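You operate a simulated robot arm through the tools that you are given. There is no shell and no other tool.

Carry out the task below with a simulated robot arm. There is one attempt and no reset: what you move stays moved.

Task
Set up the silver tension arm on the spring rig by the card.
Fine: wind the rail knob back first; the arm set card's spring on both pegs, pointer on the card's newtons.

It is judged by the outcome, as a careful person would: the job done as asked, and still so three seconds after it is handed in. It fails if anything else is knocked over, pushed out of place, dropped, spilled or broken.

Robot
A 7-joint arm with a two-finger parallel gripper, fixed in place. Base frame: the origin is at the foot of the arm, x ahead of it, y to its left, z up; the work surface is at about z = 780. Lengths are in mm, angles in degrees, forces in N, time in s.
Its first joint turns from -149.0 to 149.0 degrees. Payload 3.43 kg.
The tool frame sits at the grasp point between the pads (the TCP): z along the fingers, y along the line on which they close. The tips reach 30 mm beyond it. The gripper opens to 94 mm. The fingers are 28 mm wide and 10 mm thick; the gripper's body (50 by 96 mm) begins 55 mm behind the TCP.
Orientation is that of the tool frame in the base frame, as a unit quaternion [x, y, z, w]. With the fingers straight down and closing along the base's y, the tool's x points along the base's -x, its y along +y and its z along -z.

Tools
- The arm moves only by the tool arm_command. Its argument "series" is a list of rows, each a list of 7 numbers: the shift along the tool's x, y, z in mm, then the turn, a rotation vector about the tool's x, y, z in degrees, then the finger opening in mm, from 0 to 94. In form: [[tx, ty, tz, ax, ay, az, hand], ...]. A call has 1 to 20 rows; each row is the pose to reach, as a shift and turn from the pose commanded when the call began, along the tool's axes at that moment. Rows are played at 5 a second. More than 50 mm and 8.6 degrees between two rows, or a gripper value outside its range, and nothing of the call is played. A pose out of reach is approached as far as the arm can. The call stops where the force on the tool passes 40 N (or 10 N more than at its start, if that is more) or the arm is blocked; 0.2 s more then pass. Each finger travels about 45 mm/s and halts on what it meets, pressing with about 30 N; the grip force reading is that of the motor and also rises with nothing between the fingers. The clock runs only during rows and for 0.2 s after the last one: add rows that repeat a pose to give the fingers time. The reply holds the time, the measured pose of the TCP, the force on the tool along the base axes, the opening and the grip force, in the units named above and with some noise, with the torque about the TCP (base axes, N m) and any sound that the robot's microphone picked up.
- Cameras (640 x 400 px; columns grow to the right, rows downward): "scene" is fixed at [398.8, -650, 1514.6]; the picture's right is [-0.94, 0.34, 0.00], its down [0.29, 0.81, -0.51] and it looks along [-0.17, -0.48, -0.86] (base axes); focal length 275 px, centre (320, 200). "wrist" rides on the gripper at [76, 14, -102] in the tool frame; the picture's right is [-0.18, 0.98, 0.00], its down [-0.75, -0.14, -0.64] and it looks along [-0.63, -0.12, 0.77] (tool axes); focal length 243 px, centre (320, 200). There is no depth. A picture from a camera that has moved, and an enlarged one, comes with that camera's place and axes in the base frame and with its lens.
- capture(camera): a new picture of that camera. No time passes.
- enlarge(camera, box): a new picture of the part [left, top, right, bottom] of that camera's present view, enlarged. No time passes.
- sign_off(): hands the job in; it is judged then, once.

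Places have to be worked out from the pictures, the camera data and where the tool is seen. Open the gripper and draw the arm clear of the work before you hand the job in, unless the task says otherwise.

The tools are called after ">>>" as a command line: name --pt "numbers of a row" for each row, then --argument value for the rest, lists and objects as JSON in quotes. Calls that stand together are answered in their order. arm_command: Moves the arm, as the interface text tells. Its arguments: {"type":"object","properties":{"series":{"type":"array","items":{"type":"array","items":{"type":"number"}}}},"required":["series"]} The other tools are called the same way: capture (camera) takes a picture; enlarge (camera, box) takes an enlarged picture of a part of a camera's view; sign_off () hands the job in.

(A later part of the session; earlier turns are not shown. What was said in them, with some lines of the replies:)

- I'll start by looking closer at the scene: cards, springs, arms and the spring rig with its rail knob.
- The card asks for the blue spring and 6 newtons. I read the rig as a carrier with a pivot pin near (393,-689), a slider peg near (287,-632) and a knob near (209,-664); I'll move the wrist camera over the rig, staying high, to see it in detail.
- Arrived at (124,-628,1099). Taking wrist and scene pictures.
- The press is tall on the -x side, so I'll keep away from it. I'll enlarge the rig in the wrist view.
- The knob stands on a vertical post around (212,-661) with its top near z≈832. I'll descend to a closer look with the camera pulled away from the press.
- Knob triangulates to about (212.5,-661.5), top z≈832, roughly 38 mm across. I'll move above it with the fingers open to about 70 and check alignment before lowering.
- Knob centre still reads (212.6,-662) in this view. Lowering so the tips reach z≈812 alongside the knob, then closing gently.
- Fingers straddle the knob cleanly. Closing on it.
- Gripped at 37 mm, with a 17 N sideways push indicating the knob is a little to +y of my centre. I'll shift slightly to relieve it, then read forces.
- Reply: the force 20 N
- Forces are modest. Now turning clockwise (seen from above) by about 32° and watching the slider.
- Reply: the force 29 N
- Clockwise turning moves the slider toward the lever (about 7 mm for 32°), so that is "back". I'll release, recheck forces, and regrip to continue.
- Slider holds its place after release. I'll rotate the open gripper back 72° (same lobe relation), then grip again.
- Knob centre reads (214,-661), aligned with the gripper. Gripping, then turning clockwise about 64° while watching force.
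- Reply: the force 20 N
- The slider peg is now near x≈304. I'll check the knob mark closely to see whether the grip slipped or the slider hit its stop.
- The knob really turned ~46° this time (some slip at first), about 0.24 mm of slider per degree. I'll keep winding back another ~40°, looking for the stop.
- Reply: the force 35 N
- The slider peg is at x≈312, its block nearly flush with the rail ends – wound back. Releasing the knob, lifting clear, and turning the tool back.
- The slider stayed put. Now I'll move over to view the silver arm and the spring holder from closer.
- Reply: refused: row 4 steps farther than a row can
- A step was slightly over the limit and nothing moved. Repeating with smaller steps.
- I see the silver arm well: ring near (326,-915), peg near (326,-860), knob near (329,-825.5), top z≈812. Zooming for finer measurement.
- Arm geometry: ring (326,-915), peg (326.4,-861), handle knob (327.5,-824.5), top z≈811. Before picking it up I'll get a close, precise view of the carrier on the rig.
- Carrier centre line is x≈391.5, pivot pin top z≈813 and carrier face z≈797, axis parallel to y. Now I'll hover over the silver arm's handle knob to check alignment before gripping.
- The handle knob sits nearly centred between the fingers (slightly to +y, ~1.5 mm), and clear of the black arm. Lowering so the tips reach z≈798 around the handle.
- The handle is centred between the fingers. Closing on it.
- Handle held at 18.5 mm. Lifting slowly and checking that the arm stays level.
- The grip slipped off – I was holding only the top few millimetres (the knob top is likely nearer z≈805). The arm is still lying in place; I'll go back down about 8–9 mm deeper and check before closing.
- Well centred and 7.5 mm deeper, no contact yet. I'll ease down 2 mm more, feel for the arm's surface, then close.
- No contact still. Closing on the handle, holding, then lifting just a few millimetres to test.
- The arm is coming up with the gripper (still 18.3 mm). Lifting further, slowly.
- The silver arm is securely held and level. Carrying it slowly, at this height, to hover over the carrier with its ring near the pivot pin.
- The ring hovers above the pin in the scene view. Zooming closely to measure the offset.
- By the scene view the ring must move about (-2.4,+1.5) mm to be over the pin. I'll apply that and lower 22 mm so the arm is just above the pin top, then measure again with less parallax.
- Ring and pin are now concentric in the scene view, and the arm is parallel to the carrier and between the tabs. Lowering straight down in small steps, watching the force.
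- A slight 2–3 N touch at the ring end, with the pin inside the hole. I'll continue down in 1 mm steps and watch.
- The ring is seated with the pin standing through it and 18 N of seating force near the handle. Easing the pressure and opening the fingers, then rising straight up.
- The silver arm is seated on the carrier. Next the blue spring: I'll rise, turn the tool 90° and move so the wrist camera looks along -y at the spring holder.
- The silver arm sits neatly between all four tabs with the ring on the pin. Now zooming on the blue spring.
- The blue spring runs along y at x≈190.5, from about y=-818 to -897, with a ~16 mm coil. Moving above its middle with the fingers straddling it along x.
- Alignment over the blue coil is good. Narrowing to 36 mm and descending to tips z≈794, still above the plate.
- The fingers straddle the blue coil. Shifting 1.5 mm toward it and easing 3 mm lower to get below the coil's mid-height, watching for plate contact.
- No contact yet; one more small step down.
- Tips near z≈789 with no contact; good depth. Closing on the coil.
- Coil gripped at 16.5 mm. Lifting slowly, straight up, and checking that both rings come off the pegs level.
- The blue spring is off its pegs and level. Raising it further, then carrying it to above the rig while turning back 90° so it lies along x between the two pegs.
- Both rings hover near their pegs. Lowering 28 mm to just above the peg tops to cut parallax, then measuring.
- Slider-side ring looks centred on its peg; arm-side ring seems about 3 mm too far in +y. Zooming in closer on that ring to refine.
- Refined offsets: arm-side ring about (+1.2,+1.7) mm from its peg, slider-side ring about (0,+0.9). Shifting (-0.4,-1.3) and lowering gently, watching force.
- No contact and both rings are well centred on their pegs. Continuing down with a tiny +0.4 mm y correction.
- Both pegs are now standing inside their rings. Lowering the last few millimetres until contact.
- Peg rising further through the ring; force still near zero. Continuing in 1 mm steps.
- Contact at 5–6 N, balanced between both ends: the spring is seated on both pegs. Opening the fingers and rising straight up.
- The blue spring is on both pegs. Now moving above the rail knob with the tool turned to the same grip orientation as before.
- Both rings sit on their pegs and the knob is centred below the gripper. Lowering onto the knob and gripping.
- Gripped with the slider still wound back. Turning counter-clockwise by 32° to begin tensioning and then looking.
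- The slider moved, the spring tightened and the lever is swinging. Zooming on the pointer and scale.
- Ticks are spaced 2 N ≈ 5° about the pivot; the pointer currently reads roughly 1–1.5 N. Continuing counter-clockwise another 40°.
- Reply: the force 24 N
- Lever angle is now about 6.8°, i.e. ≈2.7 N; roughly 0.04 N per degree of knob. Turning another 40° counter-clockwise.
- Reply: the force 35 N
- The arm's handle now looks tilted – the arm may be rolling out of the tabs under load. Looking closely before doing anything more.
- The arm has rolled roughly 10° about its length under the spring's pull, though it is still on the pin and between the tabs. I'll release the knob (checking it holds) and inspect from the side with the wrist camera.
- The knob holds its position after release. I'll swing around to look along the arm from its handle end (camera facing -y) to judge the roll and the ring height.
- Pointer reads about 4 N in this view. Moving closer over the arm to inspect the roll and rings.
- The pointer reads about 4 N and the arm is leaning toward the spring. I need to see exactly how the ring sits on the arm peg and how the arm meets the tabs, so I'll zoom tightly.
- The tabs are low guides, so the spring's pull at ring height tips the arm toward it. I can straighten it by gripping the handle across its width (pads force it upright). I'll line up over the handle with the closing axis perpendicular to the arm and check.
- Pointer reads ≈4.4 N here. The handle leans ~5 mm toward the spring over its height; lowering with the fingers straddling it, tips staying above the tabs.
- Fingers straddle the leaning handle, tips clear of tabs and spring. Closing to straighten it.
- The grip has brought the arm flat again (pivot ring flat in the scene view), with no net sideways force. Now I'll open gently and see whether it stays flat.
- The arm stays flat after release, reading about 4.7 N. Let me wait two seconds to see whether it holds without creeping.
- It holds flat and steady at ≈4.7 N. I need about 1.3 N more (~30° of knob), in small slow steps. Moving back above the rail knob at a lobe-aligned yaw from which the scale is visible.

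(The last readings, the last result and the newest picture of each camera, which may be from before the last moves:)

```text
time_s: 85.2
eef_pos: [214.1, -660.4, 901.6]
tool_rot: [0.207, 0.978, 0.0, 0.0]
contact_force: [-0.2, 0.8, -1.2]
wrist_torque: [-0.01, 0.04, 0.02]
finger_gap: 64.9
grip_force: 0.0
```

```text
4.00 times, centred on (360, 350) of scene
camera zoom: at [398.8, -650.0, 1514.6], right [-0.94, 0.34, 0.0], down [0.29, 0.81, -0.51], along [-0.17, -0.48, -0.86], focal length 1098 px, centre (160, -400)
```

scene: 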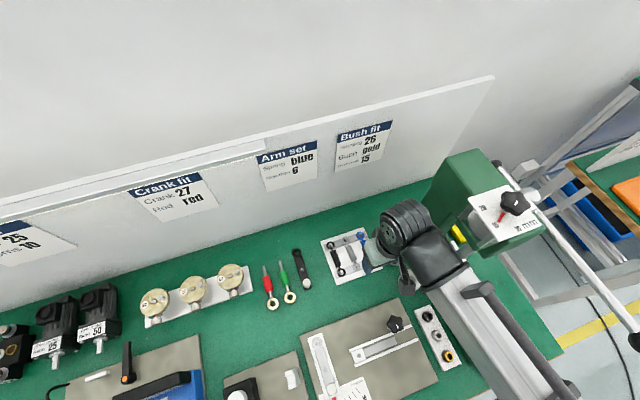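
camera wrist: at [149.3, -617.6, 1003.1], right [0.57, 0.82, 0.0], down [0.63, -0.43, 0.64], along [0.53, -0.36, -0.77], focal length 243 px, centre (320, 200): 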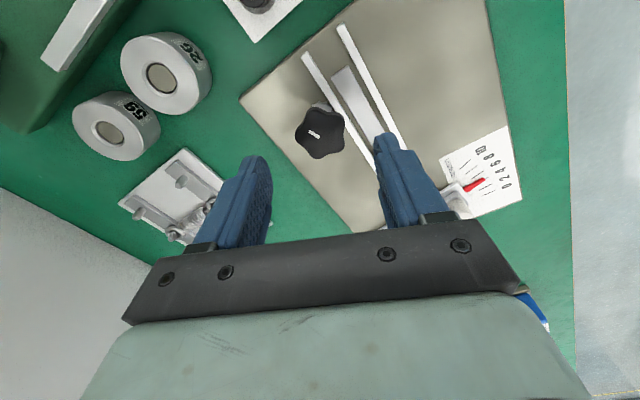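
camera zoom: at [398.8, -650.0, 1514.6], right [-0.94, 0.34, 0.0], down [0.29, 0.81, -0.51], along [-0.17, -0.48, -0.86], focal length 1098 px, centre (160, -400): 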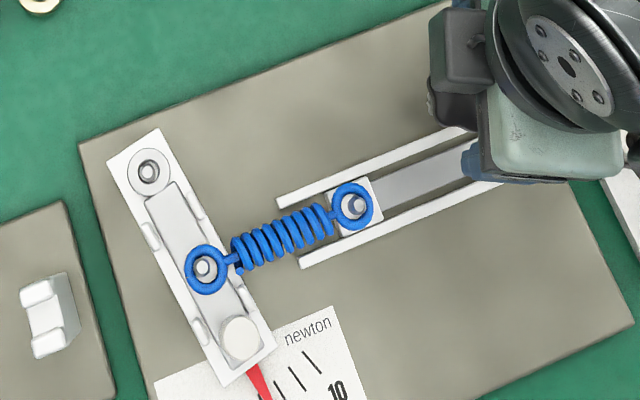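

Knob centre reads (214.5,-662). Lowering with a small correction and gripping.

>>> arm_command --pt "-0.7 -0.3 20 0 0 0 65" --pt "-0.7 -0.3 40 0 0 0 65" --pt "-0.7 -0.3 54 0 0 0 65" --pt "-0.7 -0.3 60 0 0 0 65" --pt "-0.7 -0.3 60 0 0 0 30" --pt "-0.7 -0.3 60 0 0 0 30" --pt "-0.7 -0.3 60 0 0 0 30" --pt "-0.7 -0.3 60 0 0 0 30"

>>> capture --camera "wrist"

>>> enlarge --camera "scene" --box '[316, 355, 364, 400]'

```text
time_s: 87.0
eef_pos: [215.6, -659.3, 842.7]
tool_rot: [0.208, 0.978, 0.0, 0.0]
contact_force: [3.2, 5.9, -2.6]
wrist_torque: [-0.14, -0.26, -0.09]
finger_gap: 36.7
grip_force: 44.9
```

```text
taken
camera wrist: at [150.2, -617.1, 943.3], right [0.57, 0.82, 0.0], down [0.63, -0.44, 0.64], along [0.53, -0.36, -0.77], focal length 243 px, centre (320, 200)
```

wrist: 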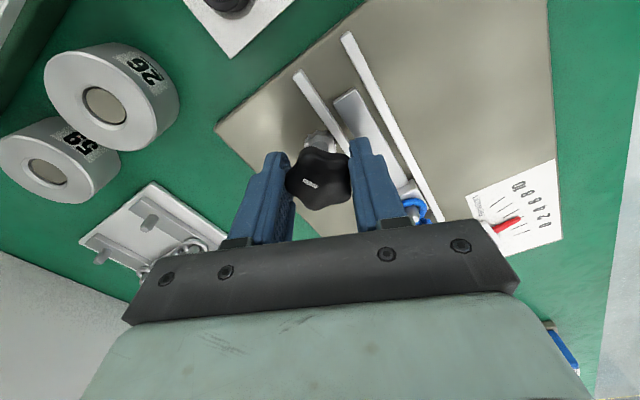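

```text
8.89 times, centred on (340, 378) of scene
camera zoom: at [398.8, -650.0, 1514.6], right [-0.94, 0.34, 0.0], down [0.29, 0.81, -0.51], along [-0.17, -0.48, -0.86], focal length 2440 px, centre (142, -1378)
```

zoom: 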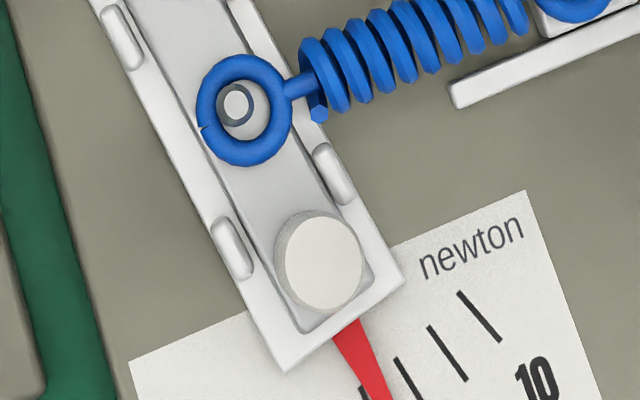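

Arm still flat and knob gripped. Turning counter-clockwise slowly by 12°.

>>> arm_command --pt "0 0 0 0 0 -1.5 30" --pt "0 0 0 0 0 -3 30" --pt "0 0 0 0 0 -4.5 30" --pt "0 0 0 0 0 -6 30" --pt "0 0 0 0 0 -7.5 30" --pt "0 0 0 0 0 -9 30" --pt "0 0 0 0 0 -10.5 30" --pt "0 0 0 0 0 -12 30" --pt "0 0 0 0 0 -12 30"

>>> enlarge --camera "scene" --box '[316, 355, 364, 400]'

>>> enlarge --camera "scene" --box '[304, 328, 352, 358]'

```text
time_s: 89.0
eef_pos: [215.4, -660.6, 841.6]
tool_rot: [0.104, 0.995, -0.001, 0.0]
contact_force: [12.9, 10.4, 1.2]
wrist_torque: [0.21, 0.38, -0.13]
finger_gap: 36.5
grip_force: 44.9
```

```text
8.89 times, centred on (340, 378) of scene
camera zoom: at [398.8, -650.0, 1514.6], right [-0.94, 0.34, 0.0], down [0.29, 0.81, -0.51], along [-0.17, -0.48, -0.86], focal length 2440 px, centre (142, -1378)
```

zoom: 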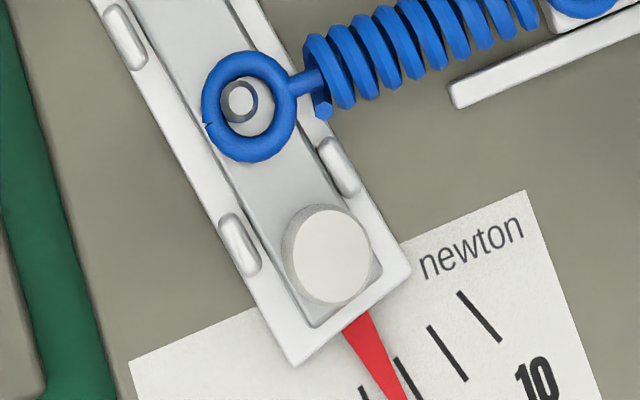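

```text
13.33 times, centred on (328, 343) of scene
camera zoom: at [398.8, -650.0, 1514.6], right [-0.94, 0.34, 0.0], down [0.29, 0.81, -0.51], along [-0.17, -0.48, -0.86], focal length 3661 px, centre (213, -1707)
```

zoom: 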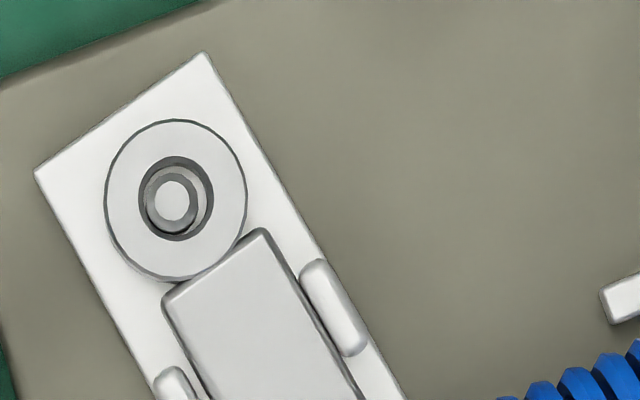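

Still flat; pointer ≈5.0–5.2 N. Another slow 12°.

>>> arm_command --pt "0 0 0 0 0 -1.5 30" --pt "0 0 0 0 0 -3 30" --pt "0 0 0 0 0 -4.5 30" --pt "0 0 0 0 0 -6 30" --pt "0 0 0 0 0 -7.5 30" --pt "0 0 0 0 0 -9 30" --pt "0 0 0 0 0 -10.5 30" --pt "0 0 0 0 0 -12 30" --pt "0 0 0 0 0 -12 30"

>>> enlarge --camera "scene" --box '[316, 355, 364, 400]'

>>> enlarge --camera "scene" --box '[304, 328, 352, 358]'

```text
time_s: 91.0
eef_pos: [214.5, -660.2, 843.6]
tool_rot: [-0.001, 1.0, 0.0, 0.0]
contact_force: [12.6, 8.3, 3.7]
wrist_torque: [0.12, -0.7, -0.07]
finger_gap: 36.8
grip_force: 45.5
```

```text
8.89 times, centred on (340, 378) of scene
camera zoom: at [398.8, -650.0, 1514.6], right [-0.94, 0.34, 0.0], down [0.29, 0.81, -0.51], along [-0.17, -0.48, -0.86], focal length 2440 px, centre (142, -1378)
```

zoom: 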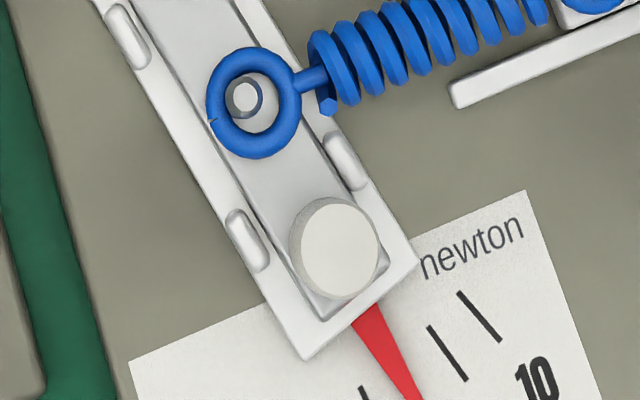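

```text
13.33 times, centred on (328, 343) of scene
camera zoom: at [398.8, -650.0, 1514.6], right [-0.94, 0.34, 0.0], down [0.29, 0.81, -0.51], along [-0.17, -0.48, -0.86], focal length 3661 px, centre (213, -1707)
```

zoom: 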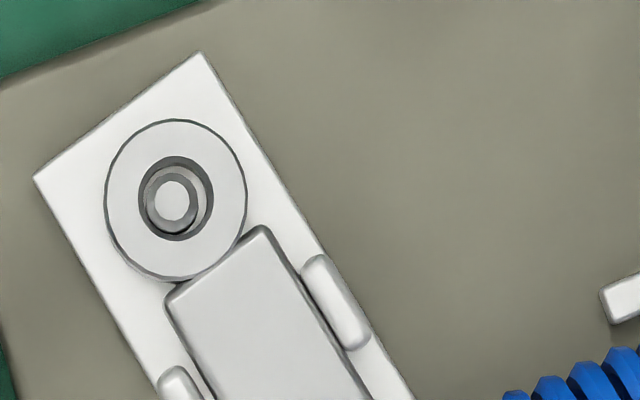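

Pointer ≈5.6–5.8 N and the arm is still flat. Turning another slow 4°, then releasing and reading the scale from a better viewpoint.

>>> arm_command --pt "0 0 0 0 0 -1 30" --pt "0 0 0 0 0 -2 30" --pt "0 0 0 0 0 -3 30" --pt "0 0 0 0 0 -4 30" --pt "0 0 0 0 0 -4 30" --pt "0 0 0 0 0 -4 44" --pt "0 0 0 0 0 -4 60" --pt "0 0 0 0 0 -4 65" --pt "0 0 -20 0 0 -4 65" --pt "0 0 -40 0 0 -4 65" --pt "0 0 -60 0 0 -4 65" --pt "0 0 -60 0 0 -4 65"

>>> enlarge --camera "scene" --box '[316, 355, 364, 400]'

>>> enlarge --camera "scene" --box '[280, 300, 440, 400]'

```text
time_s: 93.6
eef_pos: [214.7, -660.7, 902.8]
tool_rot: [-0.035, 0.999, 0.001, 0.0]
contact_force: [-0.3, 0.3, -0.2]
wrist_torque: [0.01, 0.0, 0.01]
finger_gap: 65.1
grip_force: 0.2
```

```text
8.89 times, centred on (340, 378) of scene
camera zoom: at [398.8, -650.0, 1514.6], right [-0.94, 0.34, 0.0], down [0.29, 0.81, -0.51], along [-0.17, -0.48, -0.86], focal length 2440 px, centre (142, -1378)
```

zoom: 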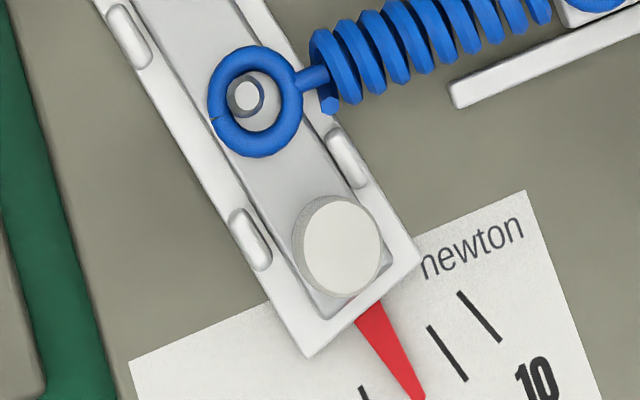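

```text
4.00 times, centred on (360, 350) of scene
camera zoom: at [398.8, -650.0, 1514.6], right [-0.94, 0.34, 0.0], down [0.29, 0.81, -0.51], along [-0.17, -0.48, -0.86], focal length 1098 px, centre (160, -400)
```

zoom: 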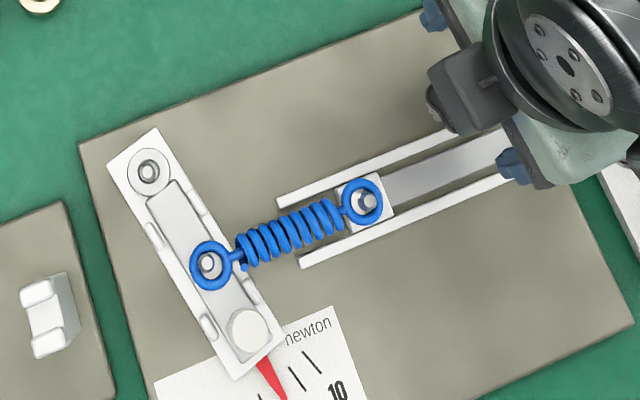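

Arm remains flat after releasing the knob. Moving so the wrist camera looks almost straight down on the pointer tip for a parallax-free reading.

>>> arm_command --pt "-35 12.3 0 0 0 1 65" --pt "-70 24.6 0 0 0 2 65" --pt "-105 36.9 0 0 0 3 65" --pt "-140 49.1 0 0 0 4 65" --pt "-175 61.4 0 0 0 4 65" --pt "-210 73.7 0 0 0 4 65" --pt "-210 73.7 0 0 0 4 65"

>>> capture --camera "wrist"

>>> enlarge --camera "wrist" --box '[260, 0, 388, 80]'

```text
time_s: 95.2
eef_pos: [419.6, -572.7, 902.3]
tool_rot: [0.0, 1.0, 0.0, 0.0]
contact_force: [-0.2, -0.3, -0.2]
wrist_torque: [-0.02, -0.01, 0.04]
finger_gap: 64.9
grip_force: 0.0
```

```text
taken
camera wrist: at [342.4, -558.3, 1003.3], right [0.18, 0.98, 0.0], down [0.75, -0.14, 0.64], along [0.63, -0.12, -0.77], focal length 243 px, centre (320, 200)
```

wrist: 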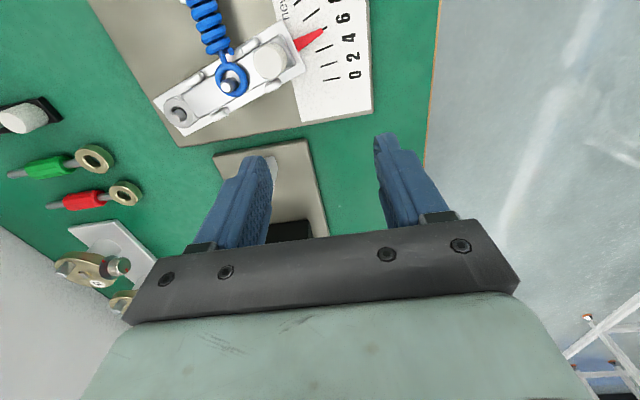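

```text
5.00 times, centred on (324, 40) of wrist
camera zoom: at [342.4, -558.3, 1003.3], right [0.18, 0.98, 0.0], down [0.75, -0.14, 0.64], along [0.63, -0.12, -0.77], focal length 1213 px, centre (300, 1000)
```

zoom: 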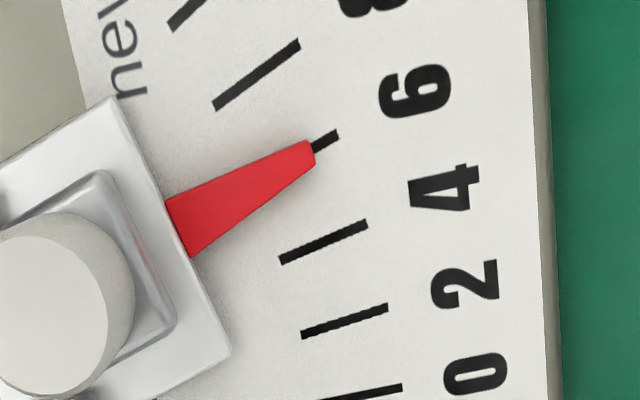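

Nearly straight-down view: the pointer lies right on the 6 tick (5.9–6.05 N after allowing for parallax). I'll shift the camera a bit to bring the tip to exactly vertical view and confirm.

>>> arm_command --pt "-7 0 0 0 0 0 65" --pt "-13 0 0 0 0 0 65" --pt "-13 0 0 0 0 0 65"

>>> enlarge --camera "wrist" --box '[280, 0, 360, 50]'

>>> capture --camera "scene"

```text
time_s: 96.0
eef_pos: [432.3, -572.7, 901.3]
tool_rot: [-0.001, 1.0, 0.001, 0.0]
contact_force: [0.3, 0.9, 0.5]
wrist_torque: [0.02, 0.0, -0.02]
finger_gap: 65.1
grip_force: 0.0
```

```text
8.00 times, centred on (320, 25) of wrist
camera zoom: at [355.2, -558.9, 1003.2], right [0.18, 0.98, 0.0], down [0.75, -0.14, 0.64], along [0.63, -0.12, -0.77], focal length 1941 px, centre (320, 1600)
```

zoom: 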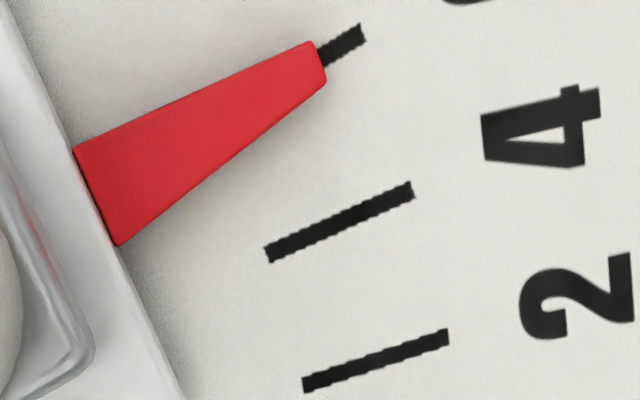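

```text
taken
```

scene: 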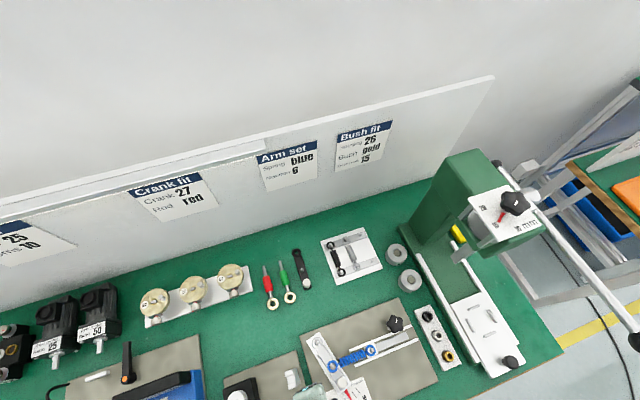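

Reading confirmed at ≈5.95 N – on the 6 mark. Now I'll raise the arm well clear with the gripper open and let a few seconds pass to verify everything stays put.

>>> arm_command --pt "0 0 -25 0 0 0 80" --pt "0 0 -55 0 0 0 90" --pt "0 0 -85 0 0 0 90" --pt "0 0 -115 0 0 0 90" --pt "0 0 -130 0 0 0 90" --pt "0 0 -130 0 0 0 90" --pt "0 0 -130 0 0 0 90" --pt "0 0 -130 0 0 0 90" --pt "0 0 -130 0 0 0 90" --pt "0 0 -130 0 0 0 90" --pt "0 0 -130 0 0 0 90" --pt "0 0 -130 0 0 0 90" --pt "0 0 -130 0 0 0 90" --pt "0 0 -130 0 0 0 90" --pt "0 0 -130 0 0 0 90"

>>> enlarge --camera "wrist" --box '[180, 0, 372, 120]'

>>> enlarge --camera "scene" --box '[290, 310, 418, 400]'

```text
time_s: 99.2
eef_pos: [431.9, -572.3, 1032.2]
tool_rot: [-0.001, 1.0, 0.0, -0.001]
contact_force: [0.0, -0.8, 0.6]
wrist_torque: [0.0, 0.02, 0.01]
finger_gap: 90.1
grip_force: 0.0
```

```text
3.33 times, centred on (276, 60) of wrist
camera zoom: at [355.2, -558.5, 1133.3], right [0.18, 0.98, 0.0], down [0.75, -0.14, 0.64], along [0.63, -0.12, -0.77], focal length 809 px, centre (467, 667)
```

zoom: 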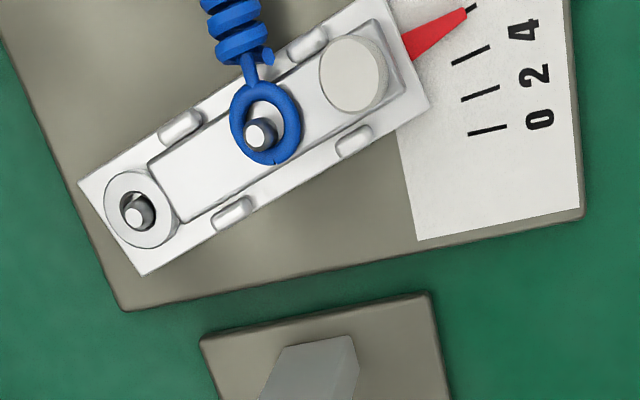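

```text
4.44 times, centred on (354, 355) of scene
camera zoom: at [398.8, -650.0, 1514.6], right [-0.94, 0.34, 0.0], down [0.29, 0.81, -0.51], along [-0.17, -0.48, -0.86], focal length 1220 px, centre (169, -489)
```

zoom: 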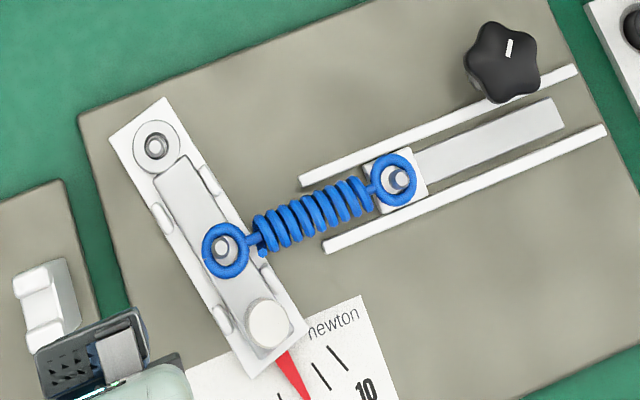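

Everything is stable: the arm lies flat between its four tabs with its ring on the pin, the blue spring is on both pegs, and the pointer is on 6. I'll raise a bit further and take one last look before handing in.

>>> arm_command --pt "0 0 -25 0 0 0 94" --pt "0 0 -50 0 0 0 94" --pt "0 0 -70 0 0 0 94" --pt "0 0 -70 0 0 0 94"

>>> capture --camera "scene"

>>> enlarge --camera "scene" --box '[316, 355, 364, 400]'

```text
time_s: 100.2
eef_pos: [431.3, -573.0, 1102.7]
tool_rot: [0.001, 1.0, 0.0, 0.0]
contact_force: [0.9, -0.2, 0.8]
wrist_torque: [0.03, 0.01, 0.01]
finger_gap: 93.9
grip_force: 0.0
```

```text
taken
```

scene: 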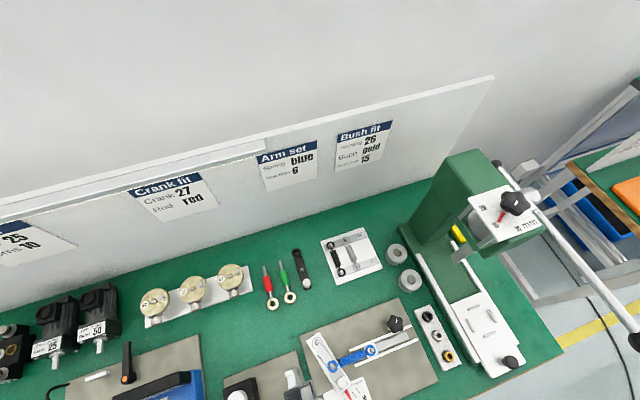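

```text
8.89 times, centred on (340, 378) of scene
camera zoom: at [398.8, -650.0, 1514.6], right [-0.94, 0.34, 0.0], down [0.29, 0.81, -0.51], along [-0.17, -0.48, -0.86], focal length 2440 px, centre (142, -1378)
```

zoom: 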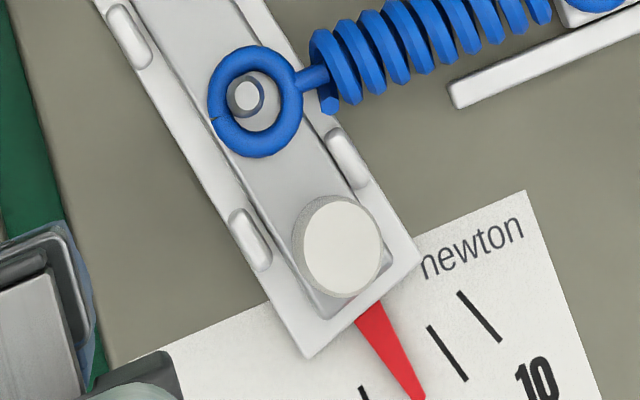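

The pointer, spring and arm have not moved since I released the knob, the gripper is open and clear, and nothing else was disturbed. Handing in the job.

>>> sign_off

```text
The job is handed in.
```

The silver tension arm is set up on the spring rig by the card and handed in: blue spring on both pegs, pointer on 6 N.

- **Knob:** I wound the rail knob back first, until the slider was at the front of its rails.
- **Arm:** The silver arm's ring is on the pivot pin and its body lies flat between the four tabs. My first grip on it slipped, and it may have slid a couple of millimetres on the bench. I regripped it lower and placed it.
- **Spring:** The blue spring's rings sit on the arm peg and the slider peg.
- **Pointer:** My near-vertical camera view put it at about 5.95 N. It held there for roughly 7 seconds after I released the knob.

While I was winding up the tension, the arm rolled about 10° toward the spring at around 4 N. I straightened it with the gripper and finished winding in small, slow steps. It stayed flat after that, but only the low tabs and friction hold it against the spring's pull.

The gripper is open and well above the work, and I saw nothing else displaced in the last picture.
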